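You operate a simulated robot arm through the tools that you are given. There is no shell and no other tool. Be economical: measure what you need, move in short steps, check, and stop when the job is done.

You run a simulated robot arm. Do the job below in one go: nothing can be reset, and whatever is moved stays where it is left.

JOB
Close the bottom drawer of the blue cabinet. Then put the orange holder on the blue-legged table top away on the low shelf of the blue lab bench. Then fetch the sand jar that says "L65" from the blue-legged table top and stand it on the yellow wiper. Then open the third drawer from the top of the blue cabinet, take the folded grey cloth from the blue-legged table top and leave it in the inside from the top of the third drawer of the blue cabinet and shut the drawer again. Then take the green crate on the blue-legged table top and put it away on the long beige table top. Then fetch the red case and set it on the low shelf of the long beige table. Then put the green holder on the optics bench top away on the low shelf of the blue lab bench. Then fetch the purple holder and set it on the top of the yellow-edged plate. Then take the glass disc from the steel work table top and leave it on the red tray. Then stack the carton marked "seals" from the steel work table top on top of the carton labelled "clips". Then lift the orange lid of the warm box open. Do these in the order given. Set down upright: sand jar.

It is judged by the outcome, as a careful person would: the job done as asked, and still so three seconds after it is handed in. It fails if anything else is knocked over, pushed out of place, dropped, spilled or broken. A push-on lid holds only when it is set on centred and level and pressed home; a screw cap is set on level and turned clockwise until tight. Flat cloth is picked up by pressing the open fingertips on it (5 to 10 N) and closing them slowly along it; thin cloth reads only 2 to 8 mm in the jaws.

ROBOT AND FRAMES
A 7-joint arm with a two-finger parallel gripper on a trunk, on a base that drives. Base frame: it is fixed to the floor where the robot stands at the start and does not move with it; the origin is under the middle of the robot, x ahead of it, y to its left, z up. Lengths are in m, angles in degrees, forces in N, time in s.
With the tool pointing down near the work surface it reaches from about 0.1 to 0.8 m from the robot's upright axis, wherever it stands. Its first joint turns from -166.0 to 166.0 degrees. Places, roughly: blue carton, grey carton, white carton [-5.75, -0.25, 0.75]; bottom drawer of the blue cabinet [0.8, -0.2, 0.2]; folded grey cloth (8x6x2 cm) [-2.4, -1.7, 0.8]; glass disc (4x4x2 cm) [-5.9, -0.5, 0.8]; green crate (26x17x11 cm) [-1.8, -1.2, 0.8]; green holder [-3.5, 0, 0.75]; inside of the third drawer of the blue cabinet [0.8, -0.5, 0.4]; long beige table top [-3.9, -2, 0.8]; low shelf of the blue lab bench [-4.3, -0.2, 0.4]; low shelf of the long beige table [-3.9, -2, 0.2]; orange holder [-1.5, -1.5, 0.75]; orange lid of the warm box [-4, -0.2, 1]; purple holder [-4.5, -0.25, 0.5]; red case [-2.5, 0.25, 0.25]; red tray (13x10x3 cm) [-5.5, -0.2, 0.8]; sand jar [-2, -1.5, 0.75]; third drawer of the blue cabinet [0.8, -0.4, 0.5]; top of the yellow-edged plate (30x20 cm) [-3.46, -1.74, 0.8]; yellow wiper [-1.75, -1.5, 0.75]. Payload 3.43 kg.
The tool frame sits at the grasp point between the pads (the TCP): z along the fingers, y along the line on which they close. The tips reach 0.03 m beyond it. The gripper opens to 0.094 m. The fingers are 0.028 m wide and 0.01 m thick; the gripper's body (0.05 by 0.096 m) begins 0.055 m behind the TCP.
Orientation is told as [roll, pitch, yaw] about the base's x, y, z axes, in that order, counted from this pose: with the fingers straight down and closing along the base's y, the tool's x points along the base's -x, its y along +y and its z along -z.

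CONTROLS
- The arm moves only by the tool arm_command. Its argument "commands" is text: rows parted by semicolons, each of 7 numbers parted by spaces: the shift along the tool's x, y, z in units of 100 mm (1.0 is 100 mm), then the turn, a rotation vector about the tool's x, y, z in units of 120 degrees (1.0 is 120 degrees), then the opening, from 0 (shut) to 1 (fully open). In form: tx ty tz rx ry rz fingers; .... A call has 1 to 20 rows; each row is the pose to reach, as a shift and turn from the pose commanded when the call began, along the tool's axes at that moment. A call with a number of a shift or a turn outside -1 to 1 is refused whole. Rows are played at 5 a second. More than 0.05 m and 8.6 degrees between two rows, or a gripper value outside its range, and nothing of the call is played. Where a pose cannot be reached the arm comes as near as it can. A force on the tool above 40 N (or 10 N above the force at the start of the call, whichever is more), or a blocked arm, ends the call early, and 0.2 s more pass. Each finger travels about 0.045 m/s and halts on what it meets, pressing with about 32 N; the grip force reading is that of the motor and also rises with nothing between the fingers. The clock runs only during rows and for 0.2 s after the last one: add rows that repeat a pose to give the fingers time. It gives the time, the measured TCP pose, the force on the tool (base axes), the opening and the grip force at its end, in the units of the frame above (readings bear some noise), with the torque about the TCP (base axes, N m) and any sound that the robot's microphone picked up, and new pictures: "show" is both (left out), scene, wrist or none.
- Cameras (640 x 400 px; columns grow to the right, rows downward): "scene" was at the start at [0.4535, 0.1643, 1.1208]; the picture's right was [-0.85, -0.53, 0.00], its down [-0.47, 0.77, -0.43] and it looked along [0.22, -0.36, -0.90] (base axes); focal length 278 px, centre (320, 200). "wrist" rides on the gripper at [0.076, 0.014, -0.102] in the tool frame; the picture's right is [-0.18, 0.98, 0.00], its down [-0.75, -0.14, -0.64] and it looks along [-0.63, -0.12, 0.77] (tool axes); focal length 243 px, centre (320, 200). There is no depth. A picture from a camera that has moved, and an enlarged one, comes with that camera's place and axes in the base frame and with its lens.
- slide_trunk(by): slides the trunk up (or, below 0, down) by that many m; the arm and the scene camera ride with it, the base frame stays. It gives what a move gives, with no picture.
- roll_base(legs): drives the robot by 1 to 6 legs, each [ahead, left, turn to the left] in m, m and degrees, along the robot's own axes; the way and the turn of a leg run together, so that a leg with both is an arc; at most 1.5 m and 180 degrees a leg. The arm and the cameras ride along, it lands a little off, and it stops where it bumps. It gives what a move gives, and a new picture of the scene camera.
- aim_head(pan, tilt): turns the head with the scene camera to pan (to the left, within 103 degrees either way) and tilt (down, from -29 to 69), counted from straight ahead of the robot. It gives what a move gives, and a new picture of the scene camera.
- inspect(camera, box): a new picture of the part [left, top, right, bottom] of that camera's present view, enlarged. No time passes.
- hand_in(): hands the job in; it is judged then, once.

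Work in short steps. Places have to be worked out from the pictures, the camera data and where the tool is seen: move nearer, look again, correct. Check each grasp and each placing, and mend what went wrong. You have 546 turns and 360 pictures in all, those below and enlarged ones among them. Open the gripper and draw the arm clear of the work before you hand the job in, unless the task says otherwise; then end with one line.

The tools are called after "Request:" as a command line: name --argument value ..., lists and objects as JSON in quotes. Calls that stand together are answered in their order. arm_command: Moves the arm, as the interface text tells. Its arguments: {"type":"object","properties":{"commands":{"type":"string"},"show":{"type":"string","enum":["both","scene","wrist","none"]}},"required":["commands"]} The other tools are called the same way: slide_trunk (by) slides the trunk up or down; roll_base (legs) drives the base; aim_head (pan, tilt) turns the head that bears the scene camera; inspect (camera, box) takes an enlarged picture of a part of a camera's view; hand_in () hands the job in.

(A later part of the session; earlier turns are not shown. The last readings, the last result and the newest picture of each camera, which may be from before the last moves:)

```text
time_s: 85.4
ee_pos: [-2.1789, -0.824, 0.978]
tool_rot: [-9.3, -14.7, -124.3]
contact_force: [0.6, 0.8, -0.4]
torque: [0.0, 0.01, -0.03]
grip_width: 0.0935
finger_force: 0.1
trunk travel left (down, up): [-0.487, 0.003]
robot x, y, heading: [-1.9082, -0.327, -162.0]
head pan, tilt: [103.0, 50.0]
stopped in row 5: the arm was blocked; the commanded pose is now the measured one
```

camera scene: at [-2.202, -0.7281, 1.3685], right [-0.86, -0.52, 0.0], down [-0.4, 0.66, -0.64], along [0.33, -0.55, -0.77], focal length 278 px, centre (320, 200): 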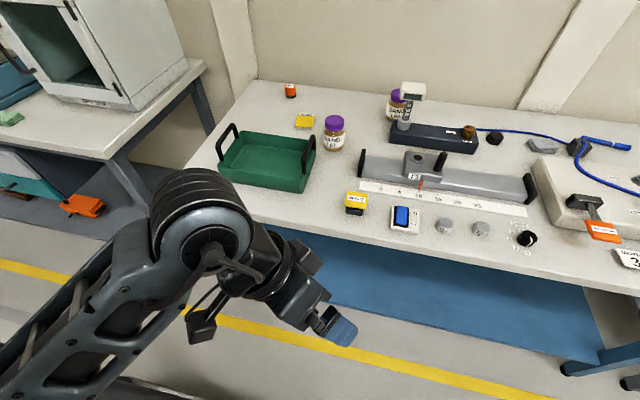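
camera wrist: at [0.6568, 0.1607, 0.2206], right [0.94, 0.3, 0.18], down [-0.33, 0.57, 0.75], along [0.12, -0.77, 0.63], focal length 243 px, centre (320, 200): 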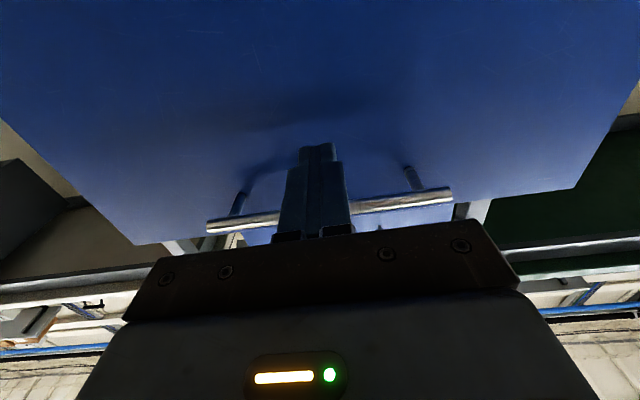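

It's blocked again, probably because the arm is too folded this high. I'll level it while going lower.

Request:
arm_command --commands "0 0 0.3 0 0 0 1; 0 0 0.6 -0.02 0.03 0 1; 0 0 0.9 -0.04 0.06 0 1; 0 0 1 -0.06 0.09 0 1; 0 0 1 -0.078 0.1225 0 1; 0 0 1 -0.078 0.1225 0 1" --show "none"

```text
time_s: 86.7
ee_pos: [-2.1473, -0.8297, 0.8815]
tool_rot: [-0.8, -0.7, -116.1]
contact_force: [-0.7, 0.2, -0.9]
torque: [-0.03, -0.01, -0.03]
grip_width: 0.0939
finger_force: 0.0
trunk travel left (down, up): [-0.487, 0.003]
robot x, y, heading: [-1.9038, -0.3291, -161.6]
head pan, tilt: [103.0, 50.0]
stopped in row 6: the arm was blocked; the commanded pose is now the measured one
```

It's level now. I'll try the swing again at this lower height.

Request:
arm_command --commands "0.025 0.45 0.2 0 0 -0.0475 1; 0.098 0.9 0.4 0 0 -0.095 1; 0.098 0.9 0.4 0 0 -0.095 1" --show "none"

Request:
arm_command --commands "0.025 0.49 0 0 0 -0.0475 1; 0.098 0.98 0 0 0 -0.095 1; 0.098 0.98 0 0 0 -0.095 1" --show "scene"

```text
time_s: 87.5
ee_pos: [-2.0843, -0.8588, 0.8375]
tool_rot: [-2.1, -0.9, -106.5]
contact_force: [0.1, -0.5, -0.5]
torque: [-0.02, 0.01, 0.01]
grip_width: 0.0943
finger_force: 0.1
trunk travel left (down, up): [-0.487, 0.003]
robot x, y, heading: [-1.9109, -0.3266, -161.9]
head pan, tilt: [103.0, 50.0]
```

```text
time_s: 88.5
ee_pos: [-2.0674, -0.8683, 0.8041]
tool_rot: [-8.4, 0.3, -97.9]
contact_force: [0.3, 0.3, -0.9]
torque: [-0.01, 0.04, 0.01]
grip_width: 0.094
finger_force: 0.1
trunk travel left (down, up): [-0.487, 0.003]
robot x, y, heading: [-1.907, -0.3259, -161.9]
head pan, tilt: [103.0, 50.0]
stopped in row 3: the arm was blocked; the commanded pose is now the measured one
camera scene: at [-2.2021, -0.7282, 1.3685], right [-0.86, -0.52, 0.0], down [-0.4, 0.66, -0.64], along [0.33, -0.55, -0.77], focal length 278 px, centre (320, 200)
```

scene: 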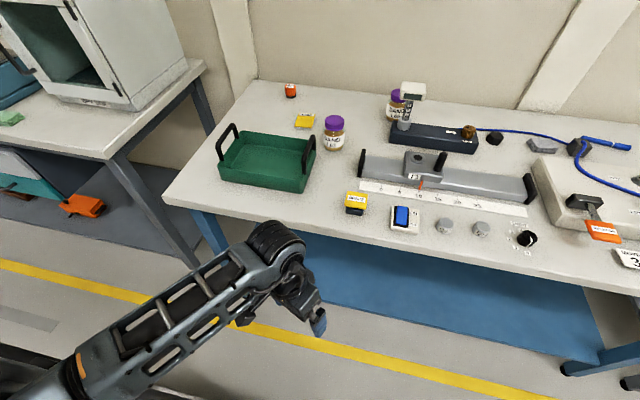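

I'll look at the arm's posture to understand the limit.

Request:
aim_head --pan 103 --tilt 69

```text
time_s: 89.3
ee_pos: [-2.0684, -0.8695, 0.8045]
tool_rot: [-8.4, 0.3, -97.7]
contact_force: [0.6, -0.3, -0.2]
torque: [0.04, -0.03, 0.0]
grip_width: 0.0941
finger_force: 0.0
trunk travel left (down, up): [-0.487, 0.003]
robot x, y, heading: [-1.9047, -0.3265, -161.8]
head pan, tilt: [103.0, 68.8]
camera scene: at [-2.213, -0.7101, 1.3466], right [-0.86, -0.52, 0.0], down [-0.48, 0.8, -0.36], along [0.19, -0.31, -0.93], focal length 278 px, centre (320, 200)
```

scene: 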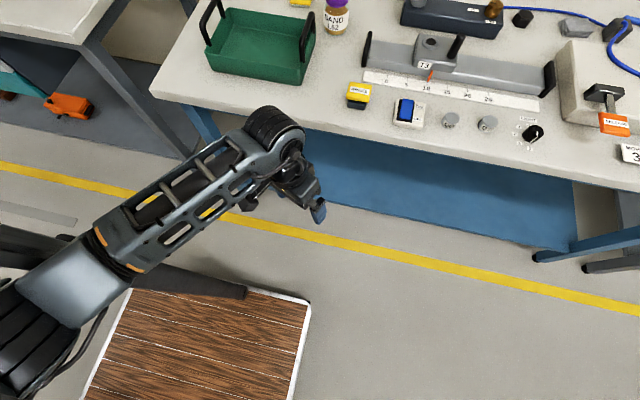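

The arm is stopped by a post of my own frame on the left, so I'll have to work to the front instead. I'll check how the table's low shelf sits relative to its edge.

Request:
inspect --camera "scene" --box '[140, 80, 640, 300]'

```text
1.28 times, centred on (390, 190) of scene
camera zoom: at [-2.213, -0.7101, 1.3466], right [-0.86, -0.52, 0.0], down [-0.48, 0.8, -0.36], along [0.19, -0.31, -0.93], focal length 356 px, centre (230, 213)
```

zoom: 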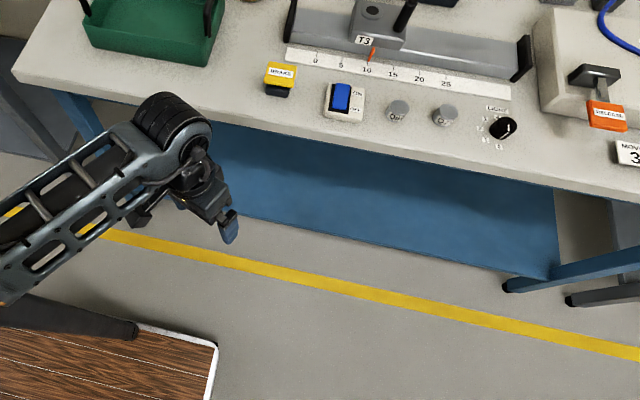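

The shelf front is flush with the table legs, so facing front I can get within ~0.9 m of the holder, and a tilted tool should reach it. First I'll swing the arm back to forward.

Request:
arm_command --commands "0.12 -0.48 0 -0.035 0 0.042 1; 0.24 -0.97 0 -0.07 0 0.083 1; 0.24 -0.97 0 -0.07 0 0.083 1" --show "none"

Request:
arm_command --commands "0.09 -0.48 -0.2 0 0 0.042 1; 0.2 -0.97 -0.3 0 0 0.083 1" --show "none"

Request:
arm_command --commands "0.06 -0.48 0 0 0 0.042 1; 0.15 -0.97 0 0 0 0.083 1" --show "none"

Request:
arm_command --commands "0.06 -0.48 0 0 0 0.042 1; 0.15 -0.97 0 0 0 0.083 1" --show "none"

Request:
arm_command --commands "0.06 -0.48 0 0 0 0.042 1; 0.15 -0.97 0 0 0 0.083 1" --show "none"

```text
refused: row 2 steps farther than a row can; nothing moved
```

```text
refused: row 1 steps farther than a row can; nothing moved
```

```text
time_s: 89.9
ee_pos: [-2.1571, -0.8419, 0.8207]
tool_rot: [-7.9, -1.2, -107.5]
contact_force: [-0.6, -0.3, 0.4]
torque: [0.01, 0.03, -0.02]
grip_width: 0.0941
finger_force: 0.0
trunk travel left (down, up): [-0.487, 0.003]
robot x, y, heading: [-1.908, -0.3254, -161.9]
head pan, tilt: [103.0, 68.8]
```

```text
time_s: 90.5
ee_pos: [-2.2453, -0.798, 0.8336]
tool_rot: [-7.8, -2.6, -117.4]
contact_force: [0.2, 0.0, -0.4]
torque: [-0.01, -0.01, 0.0]
grip_width: 0.0943
finger_force: 0.0
trunk travel left (down, up): [-0.487, 0.003]
robot x, y, heading: [-1.9048, -0.3281, -161.9]
head pan, tilt: [103.0, 68.8]
```

```text
time_s: 91.1
ee_pos: [-2.324, -0.7394, 0.8444]
tool_rot: [-7.3, -3.9, -127.4]
contact_force: [0.1, -1.1, 0.0]
torque: [0.01, 0.01, 0.0]
grip_width: 0.0939
finger_force: 0.0
trunk travel left (down, up): [-0.487, 0.003]
robot x, y, heading: [-1.9053, -0.3315, -161.7]
head pan, tilt: [103.0, 68.8]
```

Continuing to forward and levelling.

Request:
arm_command --commands "0.06 -0.47 0 -0.03 0.016 0.042 1; 0.15 -0.94 0 -0.061 0.0325 0.083 1; 0.15 -0.94 0 -0.061 0.0325 0.083 1" --show "none"

Request:
arm_command --commands "0.06 -0.47 0 0 0 0.042 1; 0.15 -0.94 0 0 0 0.083 1;0.15 -0.94 0 0 0 0.083 1" --show "none"

Request:
roll_base --legs '[[0, 0, 90]]'

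```text
time_s: 91.9
ee_pos: [-2.3884, -0.6698, 0.855]
tool_rot: [0.5, -0.6, -137.6]
contact_force: [-0.2, 0.6, -0.1]
torque: [-0.01, 0.01, -0.02]
grip_width: 0.0941
finger_force: 0.0
trunk travel left (down, up): [-0.487, 0.003]
robot x, y, heading: [-1.9042, -0.3273, -162.1]
head pan, tilt: [103.0, 68.8]
```

```text
time_s: 92.7
ee_pos: [-2.441, -0.5905, 0.8561]
tool_rot: [0.7, -0.5, -147.6]
contact_force: [0.3, -0.6, 0.4]
torque: [-0.01, -0.01, 0.0]
grip_width: 0.0939
finger_force: 0.0
trunk travel left (down, up): [-0.487, 0.003]
robot x, y, heading: [-1.9065, -0.3299, -161.8]
head pan, tilt: [103.0, 68.8]
```

```text
time_s: 97.0
ee_pos: [-1.6319, -0.8564, 0.8549]
tool_rot: [0.5, -0.5, -56.3]
contact_force: [-0.6, -0.1, 0.2]
torque: [-0.02, -0.02, -0.02]
grip_width: 0.0939
finger_force: 0.0
trunk travel left (down, up): [-0.487, 0.003]
robot x, y, heading: [-1.9098, -0.3268, -70.5]
head pan, tilt: [103.0, 68.8]
camera scene: at [-1.5175, -0.6232, 1.3466], right [0.54, -0.84, 0.0], down [-0.79, -0.5, -0.36], along [0.31, 0.19, -0.93], focal length 278 px, centre (320, 200)
```

scene: 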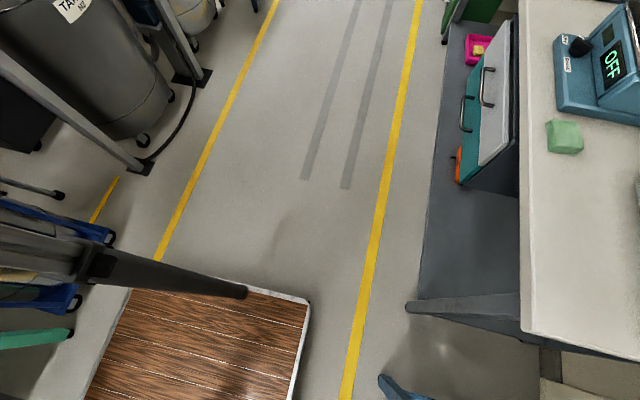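

Facing the table again. I'll draw the tool in, then drive up close to the table, a bit left of the crate.

Request:
arm_command --commands "0.4 -0.1 0 0 0 0 1; 0.8 -0.2 0 0 0 0.03 1; 1 -0.4 0 0 0 0.06 1; 1 -0.8 0 0 0 0.1 1" --show "none"

Request:
roll_base --legs '[[0, 0.121, -1], [0.27, 0, 0]]'

Request:
aim_head --pan -25 --tilt 50

```text
time_s: 98.0
ee_pos: [-1.7549, -0.818, 0.853]
tool_rot: [0.7, -0.3, -68.2]
contact_force: [-0.2, 0.0, 1.0]
torque: [-0.02, -0.01, 0.01]
grip_width: 0.0941
finger_force: 0.1
trunk travel left (down, up): [-0.487, 0.003]
robot x, y, heading: [-1.9079, -0.328, -70.8]
head pan, tilt: [103.0, 68.8]
```

```text
time_s: 100.7
ee_pos: [-1.564, -1.0389, 0.8533]
tool_rot: [0.7, -0.3, -69.2]
contact_force: [-0.2, 0.1, 0.0]
torque: [-0.01, -0.03, -0.03]
grip_width: 0.0938
finger_force: 0.0
trunk travel left (down, up): [-0.487, 0.003]
robot x, y, heading: [-1.705, -0.5449, -71.8]
head pan, tilt: [103.0, 68.8]
camera scene: at [-1.3239, -0.8487, 1.3466], right [0.52, -0.85, 0.0], down [-0.8, -0.48, -0.36], along [0.31, 0.19, -0.93], focal length 278 px, centre (320, 200)
```

scene: 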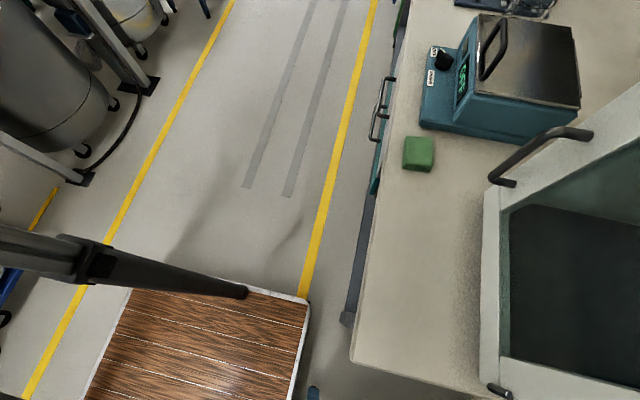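

```text
time_s: 102.8
ee_pos: [-1.564, -1.0386, 0.8543]
tool_rot: [0.7, -0.3, -69.3]
contact_force: [0.7, -0.2, -0.9]
torque: [-0.01, 0.01, -0.02]
grip_width: 0.094
finger_force: 0.0
trunk travel left (down, up): [-0.487, 0.003]
robot x, y, heading: [-1.7032, -0.5458, -71.7]
head pan, tilt: [-25.0, 50.0]
camera scene: at [-1.3805, -0.9544, 1.3685], right [-0.99, 0.12, 0.0], down [0.09, 0.76, -0.64], along [-0.07, -0.64, -0.77], focal length 278 px, centre (320, 200)
```

scene: 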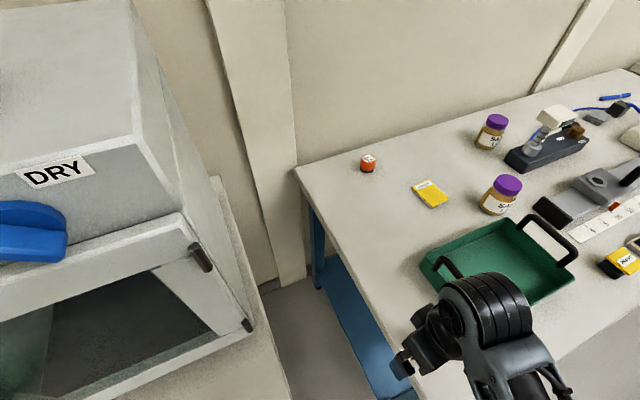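

The holder is confirmed at (-1.583, -1.53). I'll edge 6 cm closer, then extend over the table, raised and turned toward the holder.

Request:
roll_base --legs '[[0.06, 0, 0]]'

Request:
arm_command --commands "-0.3 -0.16 -0.26 0 0 0.04 1; -0.6 -0.32 -0.52 0 0 0.08 1; -0.9 -0.48 -0.77 0 0 0.121 1; -0.9 -0.48 -0.77 0 0 0.121 1" --show "none"

```text
time_s: 103.9
ee_pos: [-1.5496, -1.0863, 0.8535]
tool_rot: [0.7, -0.3, -69.4]
contact_force: [0.2, -0.8, 0.2]
torque: [0.03, -0.02, 0.0]
grip_width: 0.0943
finger_force: 0.0
trunk travel left (down, up): [-0.487, 0.003]
robot x, y, heading: [-1.6908, -0.5935, -71.9]
head pan, tilt: [-25.0, 50.0]
stopped in leg 1: the robot was blocked; the commanded pose is now the measured one
camera scene: at [-1.365, -1.0028, 1.3685], right [-0.99, 0.12, 0.0], down [0.09, 0.76, -0.64], along [-0.08, -0.64, -0.77], focal length 278 px, centre (320, 200)
```

scene: 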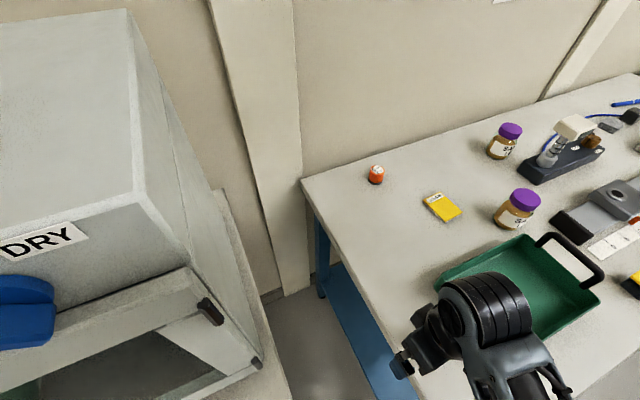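

```text
time_s: 105.1
ee_pos: [-1.4594, -1.1575, 0.9322]
tool_rot: [0.7, -0.1, -63.4]
contact_force: [0.8, 0.6, -0.3]
torque: [-0.05, 0.02, -0.01]
grip_width: 0.0939
finger_force: 0.0
out of reach, approached as far as the arm can: row 2
trunk travel left (down, up): [-0.487, 0.003]
robot x, y, heading: [-1.6923, -0.5943, -72.2]
head pan, tilt: [-25.0, 50.0]
stopped in row 4: the arm was blocked; the commanded pose is now the measured one
```

The arm can't hold a straight-down tool that high. I'll go lower (z ≈ 0.87) and introduce tilt as I extend.

Request:
arm_command --commands "-0.1 -0.3 0.25 0 0 0.04 1; -0.2 -0.6 0.5 0 0 0.08 1; -0.3 -0.95 0.6 0 0 0.12 1; -0.3 -0.95 0.6 0 0 0.12 1" --show "none"

```text
time_s: 106.1
ee_pos: [-1.532, -1.2266, 0.8715]
tool_rot: [0.7, 0.0, -78.1]
contact_force: [0.1, -0.3, 0.0]
torque: [0.0, 0.0, -0.03]
grip_width: 0.0942
finger_force: 0.1
trunk travel left (down, up): [-0.487, 0.003]
robot x, y, heading: [-1.6899, -0.593, -71.6]
head pan, tilt: [-25.0, 50.0]
```

Request:
arm_command --commands "-0.3 -0.17 0 0 -0.06 0.01 1; -0.6 -0.34 0 0 -0.12 0.03 1; -0.9 -0.5 0 0 -0.18 0.05 1; -0.9 -0.6 0 0 -0.24 0.05 1; -0.9 -0.6 0 0 -0.29 0.05 1" --show "both"

```text
time_s: 107.3
ee_pos: [-1.5716, -1.3271, 0.871]
tool_rot: [2.9, -34.7, -85.3]
contact_force: [0.1, -0.4, -0.6]
torque: [-0.02, 0.01, -0.01]
grip_width: 0.094
finger_force: 0.2
trunk travel left (down, up): [-0.487, 0.003]
robot x, y, heading: [-1.6919, -0.5933, -71.7]
head pan, tilt: [-25.0, 50.0]
camera scene: at [-1.3655, -1.0032, 1.3685], right [-0.99, 0.12, 0.0], down [0.09, 0.76, -0.64], along [-0.08, -0.64, -0.77], focal length 278 px, centre (320, 200)
camera wrist: at [-1.5736, -1.2051, 0.9123], right [0.99, -0.04, 0.15], down [-0.15, -0.27, 0.95], along [0.0, -0.96, -0.28], focal length 243 px, centre (320, 200)
```

scene: 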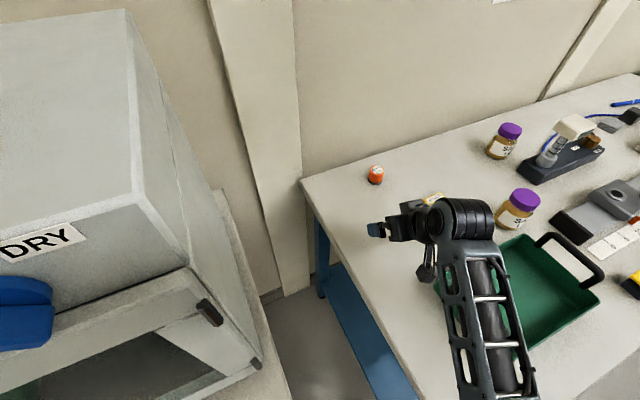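
wrist: 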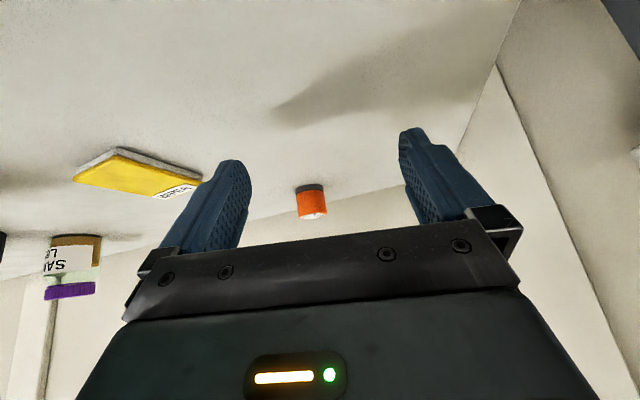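

The holder is centred between the fingers. I'll advance in two halves.

Request:
arm_command --commands "-0.25 -0.05 0.24 0 0 0 1; -0.5 -0.1 0.48 0 0 0 1; -0.73 -0.15 0.72 0 0 0 1; -0.73 -0.15 0.72 0 0 0 1" --show "wrist"

```text
time_s: 108.3
ee_pos: [-1.5748, -1.43, 0.8527]
tool_rot: [3.0, -34.6, -85.2]
contact_force: [0.6, -0.3, 0.6]
torque: [-0.01, 0.01, 0.0]
grip_width: 0.0941
finger_force: 0.0
trunk travel left (down, up): [-0.487, 0.003]
robot x, y, heading: [-1.6905, -0.5949, -72.0]
head pan, tilt: [-25.0, 50.0]
camera wrist: at [-1.5765, -1.3073, 0.8938], right [0.99, -0.04, 0.15], down [-0.15, -0.27, 0.95], along [0.0, -0.96, -0.28], focal length 243 px, centre (320, 200)
```

wrist: 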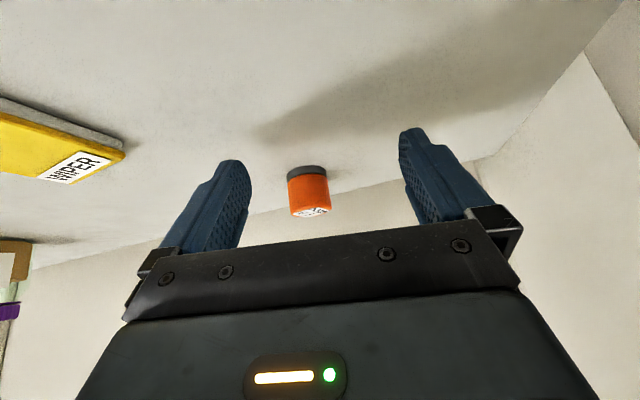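

Request:
arm_command --commands "-0.25 -0.05 0.24 0 0 0 1; -0.5 -0.1 0.48 0 0 0 1; -0.72 -0.17 0.7 0 0 0 1; -0.72 -0.17 0.7 0 0 0 1" --show "wrist"

```text
time_s: 109.3
ee_pos: [-1.5799, -1.5305, 0.8347]
tool_rot: [2.9, -34.6, -85.1]
contact_force: [-0.1, 1.2, 4.2]
torque: [-0.04, 0.2, -0.04]
grip_width: 0.094
finger_force: 0.1
trunk travel left (down, up): [-0.487, 0.003]
robot x, y, heading: [-1.6912, -0.5964, -71.8]
head pan, tilt: [-25.0, 50.0]
camera wrist: at [-1.5816, -1.408, 0.8764], right [0.99, -0.04, 0.15], down [-0.15, -0.27, 0.95], along [0.0, -0.96, -0.28], focal length 243 px, centre (320, 200)
```

wrist: 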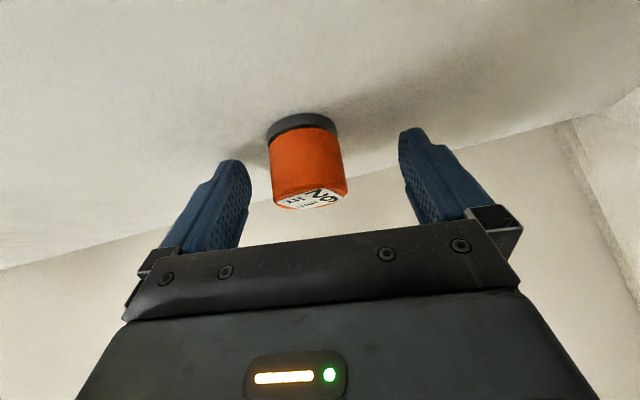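

The holder is between the fingers and the tips just graze the table. I'll lift a few mm and close.

Request:
arm_command --commands "-0.034 -0.04 -0.05 0 0 0 0.7; -0.034 -0.04 -0.05 0 0 0 0.4; -0.034 -0.04 -0.05 0 0 0 0.2; -0.034 -0.04 -0.05 0 0 0 0; -0.034 -0.04 -0.05 0 0 0 0; -0.034 -0.04 -0.05 0 0 0 0; -0.034 -0.04 -0.05 0 0 0 0; -0.034 -0.04 -0.05 0 0 0 0" --show "wrist"

```text
time_s: 111.1
ee_pos: [-1.5838, -1.5309, 0.8398]
tool_rot: [2.9, -34.6, -85.2]
contact_force: [-0.7, -0.3, 1.8]
torque: [-0.04, 0.02, 0.01]
grip_width: 0.0381
finger_force: 32.5
trunk travel left (down, up): [-0.487, 0.003]
robot x, y, heading: [-1.6894, -0.5936, -71.8]
head pan, tilt: [-25.0, 50.0]
camera wrist: at [-1.5859, -1.4082, 0.8821], right [0.99, -0.04, 0.15], down [-0.15, -0.27, 0.95], along [0.0, -0.96, -0.28], focal length 243 px, centre (320, 200)
```

wrist: 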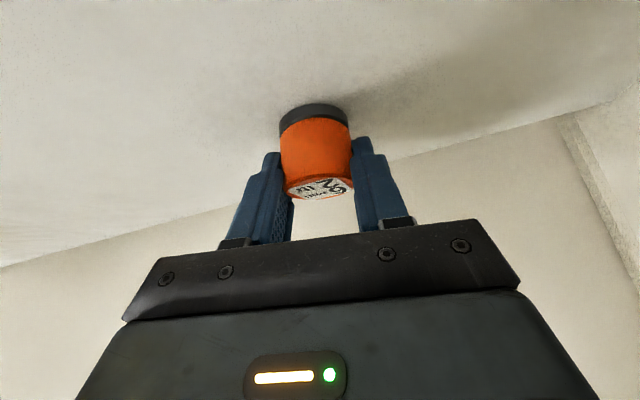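

Gripped (38 mm). Lifting and drawing back.

Request:
arm_command --commands "-0.14 0 -0.2 0 0 0 0; -0.28 0 -0.41 0 0 0 0; 0.03 0.1 -0.65 0 0 0 0; 0.35 0.15 -0.9 0 0 0 0" --show "none"

Request:
arm_command --commands "0.35 0.1 -0.23 0 0 0 0; 0.7 0.2 -0.46 0 0 0 0; 1 0.3 -0.7 0 0 0 0" --show "none"

Request:
arm_command --commands "0.35 0.1 -0.23 0 0.06 0 0; 0.7 0.2 -0.46 0 0.12 0 0; 0.9 0.3 -0.6 0 0.18 0 0; 0.9 0.3 -0.6 0 0.24 0 0; 0.9 0.3 -0.6 0 0.29 0 0" --show "both"

```text
time_s: 112.1
ee_pos: [-1.5799, -1.4503, 0.8957]
tool_rot: [3.0, -34.7, -85.3]
contact_force: [-0.5, -1.1, -0.8]
torque: [0.01, -0.02, 0.01]
grip_width: 0.0381
finger_force: 32.1
trunk travel left (down, up): [-0.487, 0.003]
robot x, y, heading: [-1.6899, -0.5947, -71.9]
head pan, tilt: [-25.0, 50.0]
```

```text
time_s: 112.9
ee_pos: [-1.5634, -1.3249, 0.8982]
tool_rot: [3.0, -34.6, -85.2]
contact_force: [-0.2, 0.0, -0.6]
torque: [-0.02, 0.02, -0.01]
grip_width: 0.0384
finger_force: 32.0
trunk travel left (down, up): [-0.487, 0.003]
robot x, y, heading: [-1.6925, -0.5962, -71.5]
head pan, tilt: [-25.0, 50.0]
```

```text
time_s: 114.1
ee_pos: [-1.541, -1.1992, 0.8865]
tool_rot: [3.3, -0.8, -83.7]
contact_force: [-0.1, -0.3, -1.5]
torque: [0.0, 0.02, -0.03]
grip_width: 0.0382
finger_force: 31.7
out of reach, approached as far as the arm can: row 5
trunk travel left (down, up): [-0.487, 0.003]
robot x, y, heading: [-1.6954, -0.5955, -71.8]
head pan, tilt: [-25.0, 50.0]
camera scene: at [-1.3645, -1.0031, 1.3683], right [-0.99, 0.12, 0.0], down [0.09, 0.76, -0.64], along [-0.08, -0.64, -0.77], focal length 278 px, centre (320, 200)
camera wrist: at [-1.5416, -1.1209, 0.989], right [1.0, -0.07, 0.06], down [-0.09, -0.76, 0.64], along [0.0, -0.65, -0.76], focal length 243 px, centre (320, 200)
```

scene: 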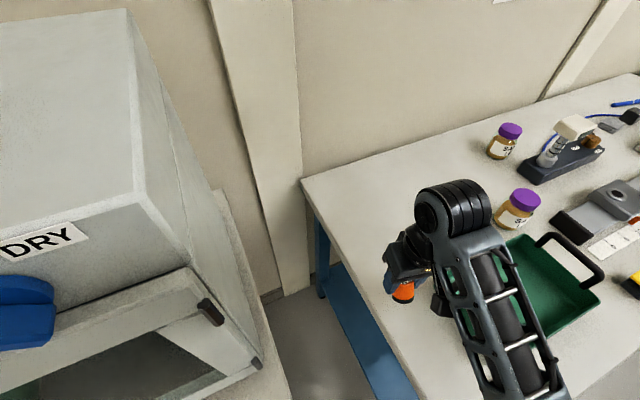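
wrist: 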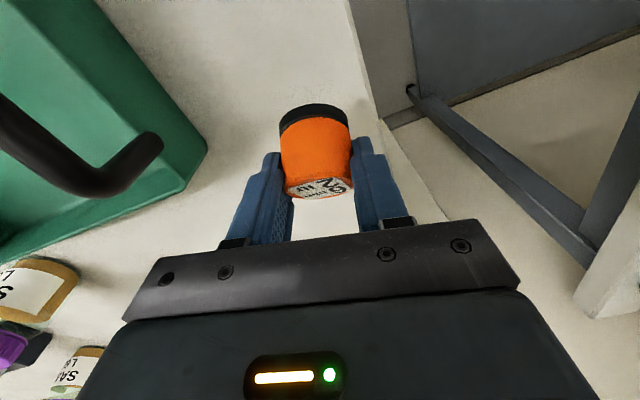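

The holder is held. I'll back straight off, turn along the corridor and look toward the lab bench on the other side.

Request:
roll_base --legs '[[-0.33, 0, 0], [0, 0, -90]]'

Request:
aim_head --pan -20 --tilt 25

```text
time_s: 120.1
ee_pos: [-2.3993, -0.4348, 0.886]
tool_rot: [3.4, -0.9, -173.4]
contact_force: [-0.3, -0.6, -2.0]
torque: [-0.02, 0.02, 0.02]
grip_width: 0.0382
finger_force: 32.2
trunk travel left (down, up): [-0.487, 0.003]
robot x, y, heading: [-1.787, -0.2833, -161.2]
head pan, tilt: [-25.0, 50.0]
camera scene: at [-2.2034, -0.609, 1.3685], right [0.11, 0.99, 0.0], down [0.76, -0.09, -0.64], along [-0.64, 0.07, -0.77], focal length 278 px, centre (320, 200)
```

scene: 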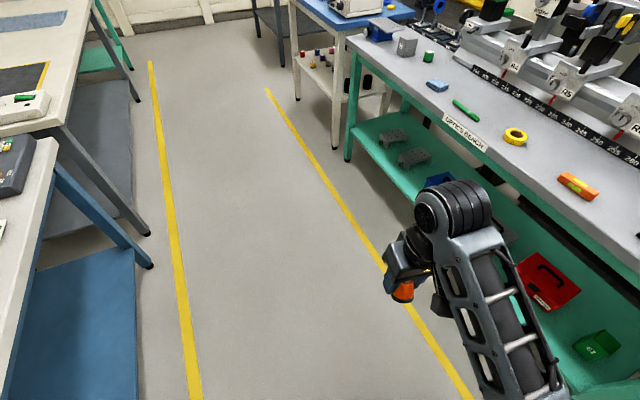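

```text
time_s: 121.0
ee_pos: [-2.3997, -0.4356, 0.8873]
tool_rot: [3.3, -0.9, -173.2]
contact_force: [0.1, -0.6, -0.1]
torque: [0.0, -0.01, -0.01]
grip_width: 0.038
finger_force: 32.4
trunk travel left (down, up): [-0.487, 0.003]
robot x, y, heading: [-1.7944, -0.2794, -161.4]
head pan, tilt: [-20.0, 25.0]
camera scene: at [-2.219, -0.6153, 1.4059], right [0.03, 1.0, 0.0], down [0.42, -0.01, -0.91], along [-0.91, 0.02, -0.42], focal length 278 px, centre (320, 200)
```

scene: 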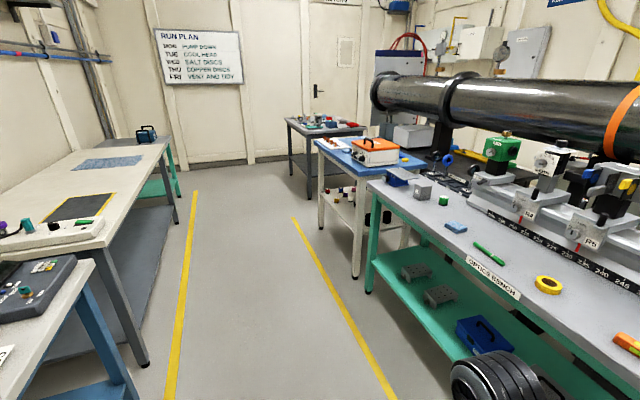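

The optics bench and then the blue lab bench (warm box with orange lid) are ahead on the right. I'll drive down the corridor.

Request:
roll_base --legs '[[1.2, 0, 0], [0.8, 0, 0]]'

Request:
aim_head --pan -60 --tilt 40

```text
time_s: 130.9
ee_pos: [-4.2807, -1.0674, 0.8869]
tool_rot: [3.4, -0.9, -173.0]
contact_force: [0.0, 0.8, -1.2]
torque: [-0.07, 0.03, -0.02]
grip_width: 0.038
finger_force: 32.4
trunk travel left (down, up): [-0.487, 0.003]
robot x, y, heading: [-3.6786, -0.9127, -161.2]
head pan, tilt: [-20.0, 25.0]
camera scene: at [-4.1007, -1.2464, 1.406], right [0.02, 1.0, 0.0], down [0.42, -0.01, -0.91], along [-0.91, 0.02, -0.42], focal length 278 px, centre (320, 200)
```

scene: 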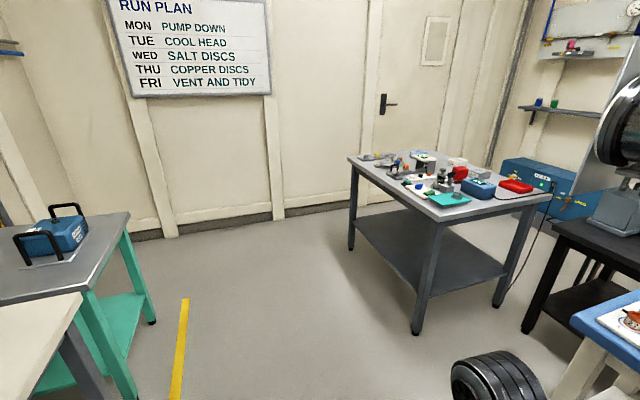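

```text
time_s: 132.0
ee_pos: [-4.2825, -1.0654, 0.8862]
tool_rot: [3.3, -0.9, -173.0]
contact_force: [0.3, -0.2, -0.3]
torque: [0.0, 0.04, 0.02]
grip_width: 0.0382
finger_force: 31.8
trunk travel left (down, up): [-0.487, 0.003]
robot x, y, heading: [-3.6784, -0.9088, -161.2]
head pan, tilt: [-60.0, 40.0]
camera scene: at [-4.0726, -1.1924, 1.3827], right [0.66, 0.75, 0.0], down [0.48, -0.42, -0.77], along [-0.58, 0.5, -0.64], focal length 278 px, centre (320, 200)
```

scene: 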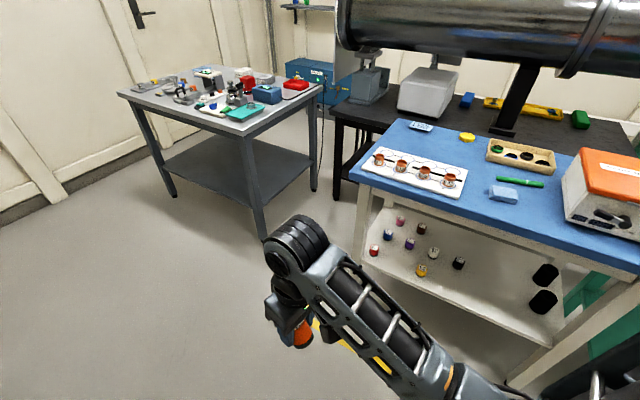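

The lab bench's white low shelf is at z ≈ 0.45 with small pots. I'll draw in the arm, go a little on, and turn right to face the bench.

Request:
arm_command --commands "0.4 0 0.1 0 0 0 0; 0.8 0 0.2 0 0 0 0; 1 0 0.2 0 0 0 0" --show "none"

Request:
arm_command --commands "0.4 0 0.1 0.01 0 0 0; 0.8 0 0.2 0.02 0 0 0; 1 0 0.2 0.027 0 0 0" --show "none"

Request:
roll_base --legs '[[0.24, 0, 0], [0, 0, -90]]'

Request:
aim_head --pan -10 --tilt 50

```text
time_s: 132.8
ee_pos: [-4.1827, -1.055, 0.8646]
tool_rot: [3.4, -0.8, -173.0]
contact_force: [0.5, -0.3, -1.1]
torque: [0.03, -0.03, 0.02]
grip_width: 0.0378
finger_force: 32.3
trunk travel left (down, up): [-0.487, 0.003]
robot x, y, heading: [-3.6792, -0.9081, -161.3]
head pan, tilt: [-60.0, 40.0]
```

```text
time_s: 133.6
ee_pos: [-4.0835, -1.0452, 0.8438]
tool_rot: [0.0, -0.9, -173.1]
contact_force: [-0.7, 0.2, -0.1]
torque: [-0.03, -0.01, 0.01]
grip_width: 0.0382
finger_force: 32.2
trunk travel left (down, up): [-0.487, 0.003]
robot x, y, heading: [-3.6745, -0.91, -161.4]
head pan, tilt: [-60.0, 40.0]
```

```text
time_s: 139.1
ee_pos: [-4.0423, -0.5806, 0.8434]
tool_rot: [0.0, -0.9, 97.4]
contact_force: [-0.1, -0.4, -0.2]
torque: [0.01, 0.01, -0.03]
grip_width: 0.0384
finger_force: 31.7
trunk travel left (down, up): [-0.487, 0.003]
robot x, y, heading: [-3.9023, -0.9898, 109.2]
head pan, tilt: [-60.0, 40.0]
camera scene: at [-4.1907, -0.5932, 1.3827], right [0.76, -0.65, 0.0], down [-0.42, -0.49, -0.77], along [0.5, 0.58, -0.64], focal length 278 px, centre (320, 200)
```

scene: 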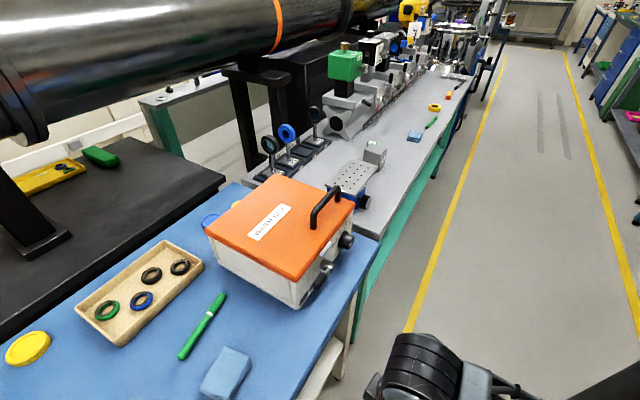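

```text
time_s: 140.3
ee_pos: [-4.0415, -0.5821, 0.8436]
tool_rot: [-0.1, -0.9, 97.3]
contact_force: [-1.3, 0.3, -1.8]
torque: [0.03, -0.03, -0.05]
grip_width: 0.0382
finger_force: 32.1
trunk travel left (down, up): [-0.487, 0.003]
robot x, y, heading: [-3.9049, -0.9895, 109.2]
head pan, tilt: [-10.0, 50.0]
camera scene: at [-4.2584, -0.5815, 1.3685], right [0.99, 0.16, 0.0], down [0.12, -0.76, -0.64], along [-0.1, 0.63, -0.77], focal length 278 px, centre (320, 200)
```

scene: 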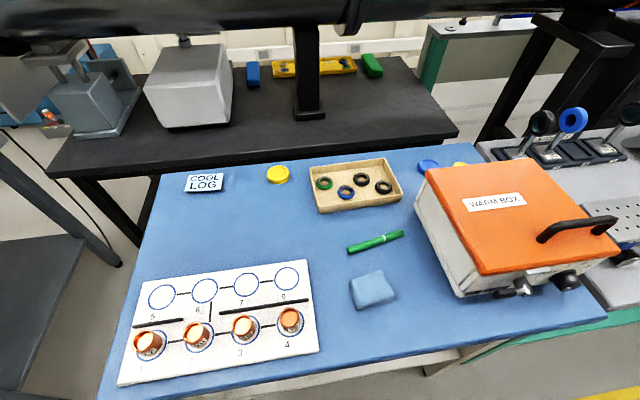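

The bench top is crowded, so I'll stay here and lower the trunk, then tilt the tool 35° and look under the bench top with the wrist camera.

Request:
slide_trunk --by -0.27

Request:
arm_command --commands "0.1 0 0 0 -0.06 0 0; 0.2 0 0 0 -0.12 0 0; 0.3 0 0 0 -0.18 0 0; 0.3 0 0 0 -0.24 -0.03 0; 0.3 0 0 0 -0.29 -0.06 0; 0.3 0 0 0 -0.29 -0.09 0; 0.3 0 0 0 -0.29 -0.09 0" --show "both"

```text
time_s: 143.1
ee_pos: [-4.0421, -0.5813, 0.5743]
tool_rot: [0.0, -1.0, 97.3]
contact_force: [-0.1, -0.9, -1.0]
torque: [0.0, -0.01, 0.01]
grip_width: 0.0383
finger_force: 31.5
trunk travel left (down, up): [-0.217, 0.273]
robot x, y, heading: [-3.9055, -0.9852, 109.1]
head pan, tilt: [-10.0, 50.0]
```

```text
time_s: 144.7
ee_pos: [-4.0386, -0.6128, 0.5738]
tool_rot: [-4.0, -35.5, 109.7]
contact_force: [0.4, -0.2, -1.0]
torque: [0.02, -0.01, 0.03]
grip_width: 0.0382
finger_force: 32.1
trunk travel left (down, up): [-0.217, 0.273]
robot x, y, heading: [-3.9031, -0.9914, 109.3]
head pan, tilt: [-10.0, 50.0]
camera scene: at [-4.2585, -0.5815, 1.0985], right [0.99, 0.16, 0.0], down [0.12, -0.76, -0.64], along [-0.1, 0.63, -0.77], focal length 278 px, centre (320, 200)
camera wrist: at [-4.0178, -0.7324, 0.6117], right [-0.99, -0.15, 0.05], down [0.01, 0.26, 0.97], along [-0.16, 0.95, -0.25], focal length 243 px, centre (320, 200)
```

scene: 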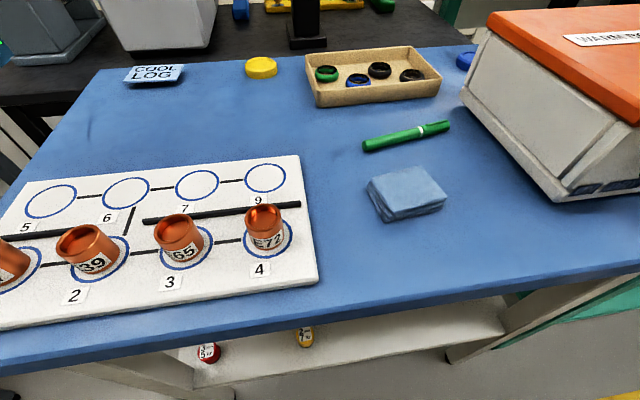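
wrist: 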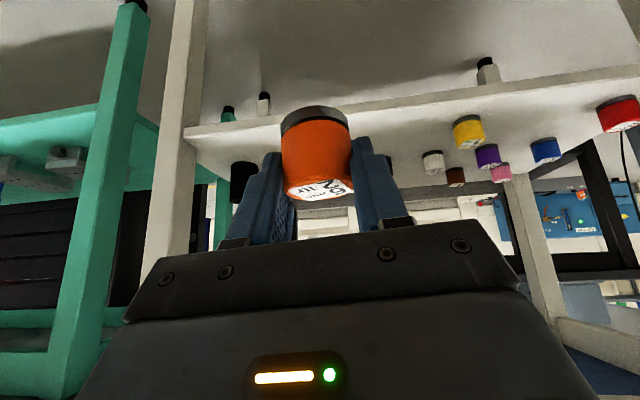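

The shelf is at z ≈ 0.40 with its front edge near (-4.1, -0.40), and there is free room around (-4.105, -0.32). I'll move in above that spot.

Request:
arm_command --commands "-0.37 -0.06 0.32 -0.03 0 0 0; -0.74 -0.12 0.65 -0.058 0 0 0; -0.74 -0.12 0.65 -0.058 0 0 0" --show "none"

Request:
arm_command --commands "-0.37 -0.06 0.32 0 0 0 0; -0.74 -0.12 0.65 0 0 0 0; -0.74 -0.12 0.65 0 0 0 0" --show "wrist"

```text
time_s: 145.5
ee_pos: [-4.0549, -0.5144, 0.5638]
tool_rot: [2.9, -35.4, 109.7]
contact_force: [-0.2, -0.4, -0.8]
torque: [-0.01, 0.05, -0.03]
grip_width: 0.0382
finger_force: 31.9
trunk travel left (down, up): [-0.217, 0.273]
robot x, y, heading: [-3.9075, -0.9872, 109.1]
head pan, tilt: [-10.0, 50.0]
```

```text
time_s: 146.3
ee_pos: [-4.0799, -0.4202, 0.5523]
tool_rot: [2.9, -35.3, 109.7]
contact_force: [0.1, 0.1, -0.8]
torque: [-0.01, 0.01, 0.0]
grip_width: 0.038
finger_force: 31.4
trunk travel left (down, up): [-0.217, 0.273]
robot x, y, heading: [-3.9029, -0.9838, 109.1]
head pan, tilt: [-10.0, 50.0]
camera wrist: at [-4.0485, -0.536, 0.5932], right [-0.96, -0.22, 0.15], down [0.08, 0.29, 0.95], along [-0.25, 0.93, -0.26], focal length 243 px, centre (320, 200)
```

wrist: 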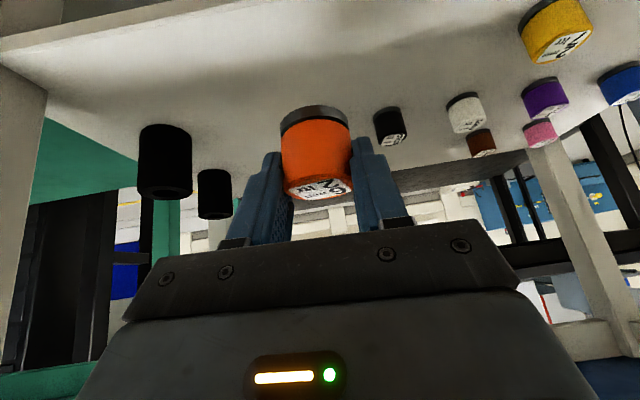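

Clear space confirmed. Moving forward then down to the shelf.

Request:
arm_command --commands "-0.34 -0.04 0.36 0 0 0 0; -0.68 -0.08 0.73 0 0 0 0; -0.68 -0.08 0.73 0 0 0 0" --show "none"

Request:
arm_command --commands "0.15 0 0.21 0 0 0 0; 0.29 0 0.407 0 0 0 0; 0.35 0 0.49 0 0 0 0; 0.38 0 0.53 0 0 0 0; 0.4 0 0.56 0 0 0 0; 0.42 0 0.59 0 0 0 0; 0.44 0 0.615 0 0 0 0; 0.46 0 0.64 0 0 0 0; 0.48 0 0.67 0 0 0 0; 0.5 0 0.7 0 0 0 0" --show "wrist"

```text
refused: row 2 steps farther than a row can; nothing moved
```

```text
time_s: 148.5
ee_pos: [-4.0838, -0.4202, 0.4674]
tool_rot: [2.9, -35.3, 109.7]
contact_force: [-0.1, -0.1, 0.0]
torque: [0.01, -0.02, -0.03]
grip_width: 0.0378
finger_force: 31.9
trunk travel left (down, up): [-0.217, 0.273]
robot x, y, heading: [-3.9048, -0.9841, 109.2]
head pan, tilt: [-10.0, 50.0]
camera wrist: at [-4.0514, -0.5375, 0.5074], right [-0.96, -0.22, 0.15], down [0.08, 0.29, 0.95], along [-0.25, 0.93, -0.26], focal length 243 px, centre (320, 200)
```

wrist: 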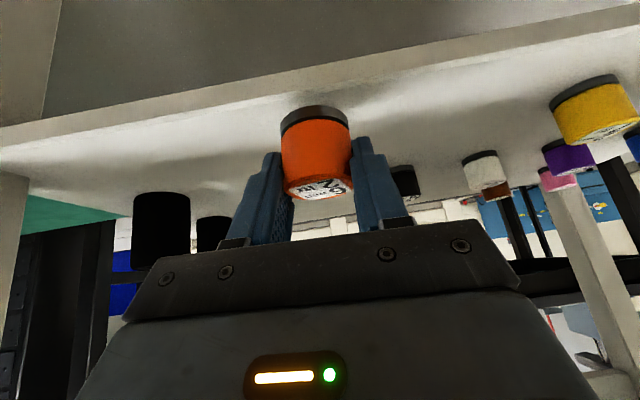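

The forward move was refused, so it came down short of the spot. I'll move forward at this height, slightly rising.

Request:
arm_command --commands "-0.37 0 0.175 0 0 0 0; -0.74 0 0.35 0 0 0 0; -0.85 0 0.42 0 0 0 0; -0.85 0 0.42 0 0 0 0" --show "wrist"

```text
time_s: 149.5
ee_pos: [-4.1164, -0.3323, 0.4826]
tool_rot: [2.9, -35.3, 109.7]
contact_force: [-0.1, -0.1, -1.1]
torque: [0.0, -0.03, -0.01]
grip_width: 0.0379
finger_force: 31.7
trunk travel left (down, up): [-0.217, 0.273]
robot x, y, heading: [-3.9021, -0.99, 109.0]
head pan, tilt: [-10.0, 50.0]
camera wrist: at [-4.0843, -0.4498, 0.5228], right [-0.96, -0.22, 0.15], down [0.08, 0.29, 0.95], along [-0.25, 0.93, -0.26], focal length 243 px, centre (320, 200)
```

wrist: 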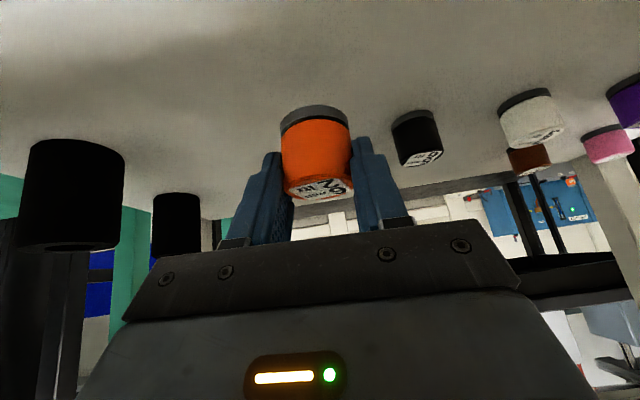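

Now lowering gently to contact.

Request:
arm_command --commands "0.087 0 0.122 0 0 0 0; 0.145 0 0.204 0 0 0 0; 0.174 0 0.244 0 0 0 0; 0.195 0 0.273 0 0 0 0; 0.21 0 0.293 0 0 0 0; 0.22 0 0.31 0 0 0 0; 0.23 0 0.326 0 0 0 0; 0.24 0 0.342 0 0 0 0" --show "wrist"

```text
time_s: 151.3
ee_pos: [-4.1179, -0.334, 0.4409]
tool_rot: [2.8, -35.4, 109.7]
contact_force: [0.7, 0.4, 0.8]
torque: [0.01, -0.03, -0.03]
grip_width: 0.038
finger_force: 32.0
trunk travel left (down, up): [-0.217, 0.273]
robot x, y, heading: [-3.8996, -0.9896, 109.3]
head pan, tilt: [-10.0, 50.0]
camera wrist: at [-4.0866, -0.4509, 0.4809], right [-0.96, -0.22, 0.15], down [0.08, 0.29, 0.95], along [-0.25, 0.93, -0.26], focal length 243 px, centre (320, 200)
```

wrist: 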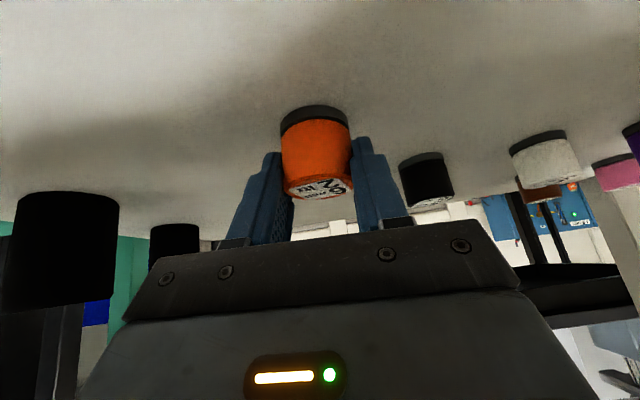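

Request:
arm_command --commands "0.017 0 0.025 0 0 0 0; 0.035 0 0.049 0 0 0 0; 0.052 0 0.073 0 0 0 0; 0.07 0 0.098 0 0 0 0" --show "none"

```text
time_s: 152.0
ee_pos: [-4.1215, -0.33, 0.439]
tool_rot: [2.9, -36.2, 109.9]
contact_force: [1.4, -2.1, 14.1]
torque: [0.01, -0.27, -0.03]
grip_width: 0.0382
finger_force: 32.1
trunk travel left (down, up): [-0.217, 0.273]
robot x, y, heading: [-3.9022, -0.9849, 109.3]
head pan, tilt: [-10.0, 50.0]
stopped in row 3: the force on the tool passed its limit at 45 N (the readings are from after the stop); the commanded pose is now the measured one
```

Contact. I'll release slowly, then back out along the approach.

Request:
arm_command --commands "-0.01 0 -0.014 0 0 0 0.3; -0.01 0 -0.014 0 0 0 0.5; -0.01 0 -0.014 0 0 0 0.7; -0.01 0 -0.014 0 0 0 1; -0.01 0 -0.014 0 0 0 1;-0.01 0 -0.014 0 0 0 1" --show "wrist"

```text
time_s: 153.4
ee_pos: [-4.1203, -0.3317, 0.4391]
tool_rot: [2.9, -35.8, 109.8]
contact_force: [0.3, -0.1, -0.2]
torque: [-0.01, -0.02, -0.02]
grip_width: 0.0938
finger_force: 0.1
trunk travel left (down, up): [-0.217, 0.273]
robot x, y, heading: [-3.9027, -0.9855, 109.4]
head pan, tilt: [-10.0, 50.0]
camera wrist: at [-4.088, -0.4485, 0.4773], right [-0.96, -0.22, 0.15], down [0.08, 0.28, 0.96], along [-0.25, 0.93, -0.25], focal length 243 px, centre (320, 200)
```

wrist: 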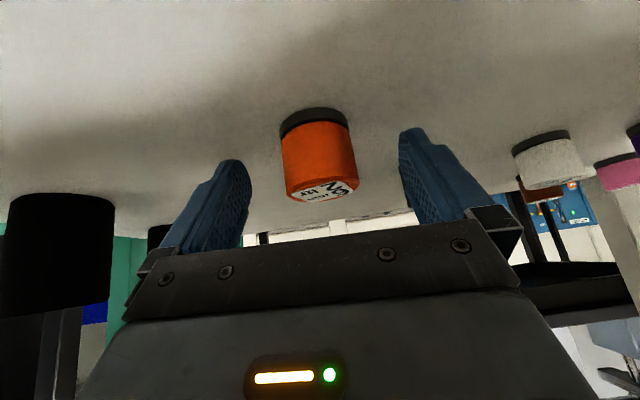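

The holder stands released. Backing straight out.

Request:
arm_command --commands "0.33 0 -0.34 0 0 0 1; 0.66 0 -0.68 0 0 0 1; 0.98 0 -1 0 0 0 1" --show "none"

Request:
arm_command --commands "0.33 0 -0.34 0 0 0 1; 0.66 0 -0.68 0 0 0 1; 0.98 0 -1 0 0 0 1" --show "wrist"

```text
time_s: 154.2
ee_pos: [-4.0673, -0.4606, 0.4613]
tool_rot: [2.9, -35.9, 109.7]
contact_force: [0.1, 0.1, -0.2]
torque: [0.0, 0.02, -0.02]
grip_width: 0.0938
finger_force: 0.0
trunk travel left (down, up): [-0.217, 0.273]
robot x, y, heading: [-3.9074, -0.9846, 109.2]
head pan, tilt: [-10.0, 50.0]
```

```text
time_s: 155.0
ee_pos: [-4.0167, -0.5889, 0.4857]
tool_rot: [2.9, -36.0, 109.7]
contact_force: [-0.5, -0.1, 0.3]
torque: [-0.02, -0.01, -0.01]
grip_width: 0.0941
finger_force: 0.2
trunk travel left (down, up): [-0.217, 0.273]
robot x, y, heading: [-3.9044, -0.9851, 109.3]
head pan, tilt: [-10.0, 50.0]
camera wrist: at [-3.9853, -0.7056, 0.5243], right [-0.96, -0.22, 0.15], down [0.08, 0.28, 0.96], along [-0.25, 0.93, -0.25], focal length 243 px, centre (320, 200)
```

wrist: 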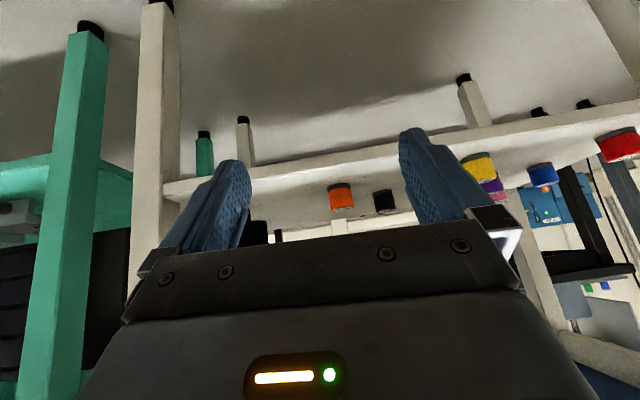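

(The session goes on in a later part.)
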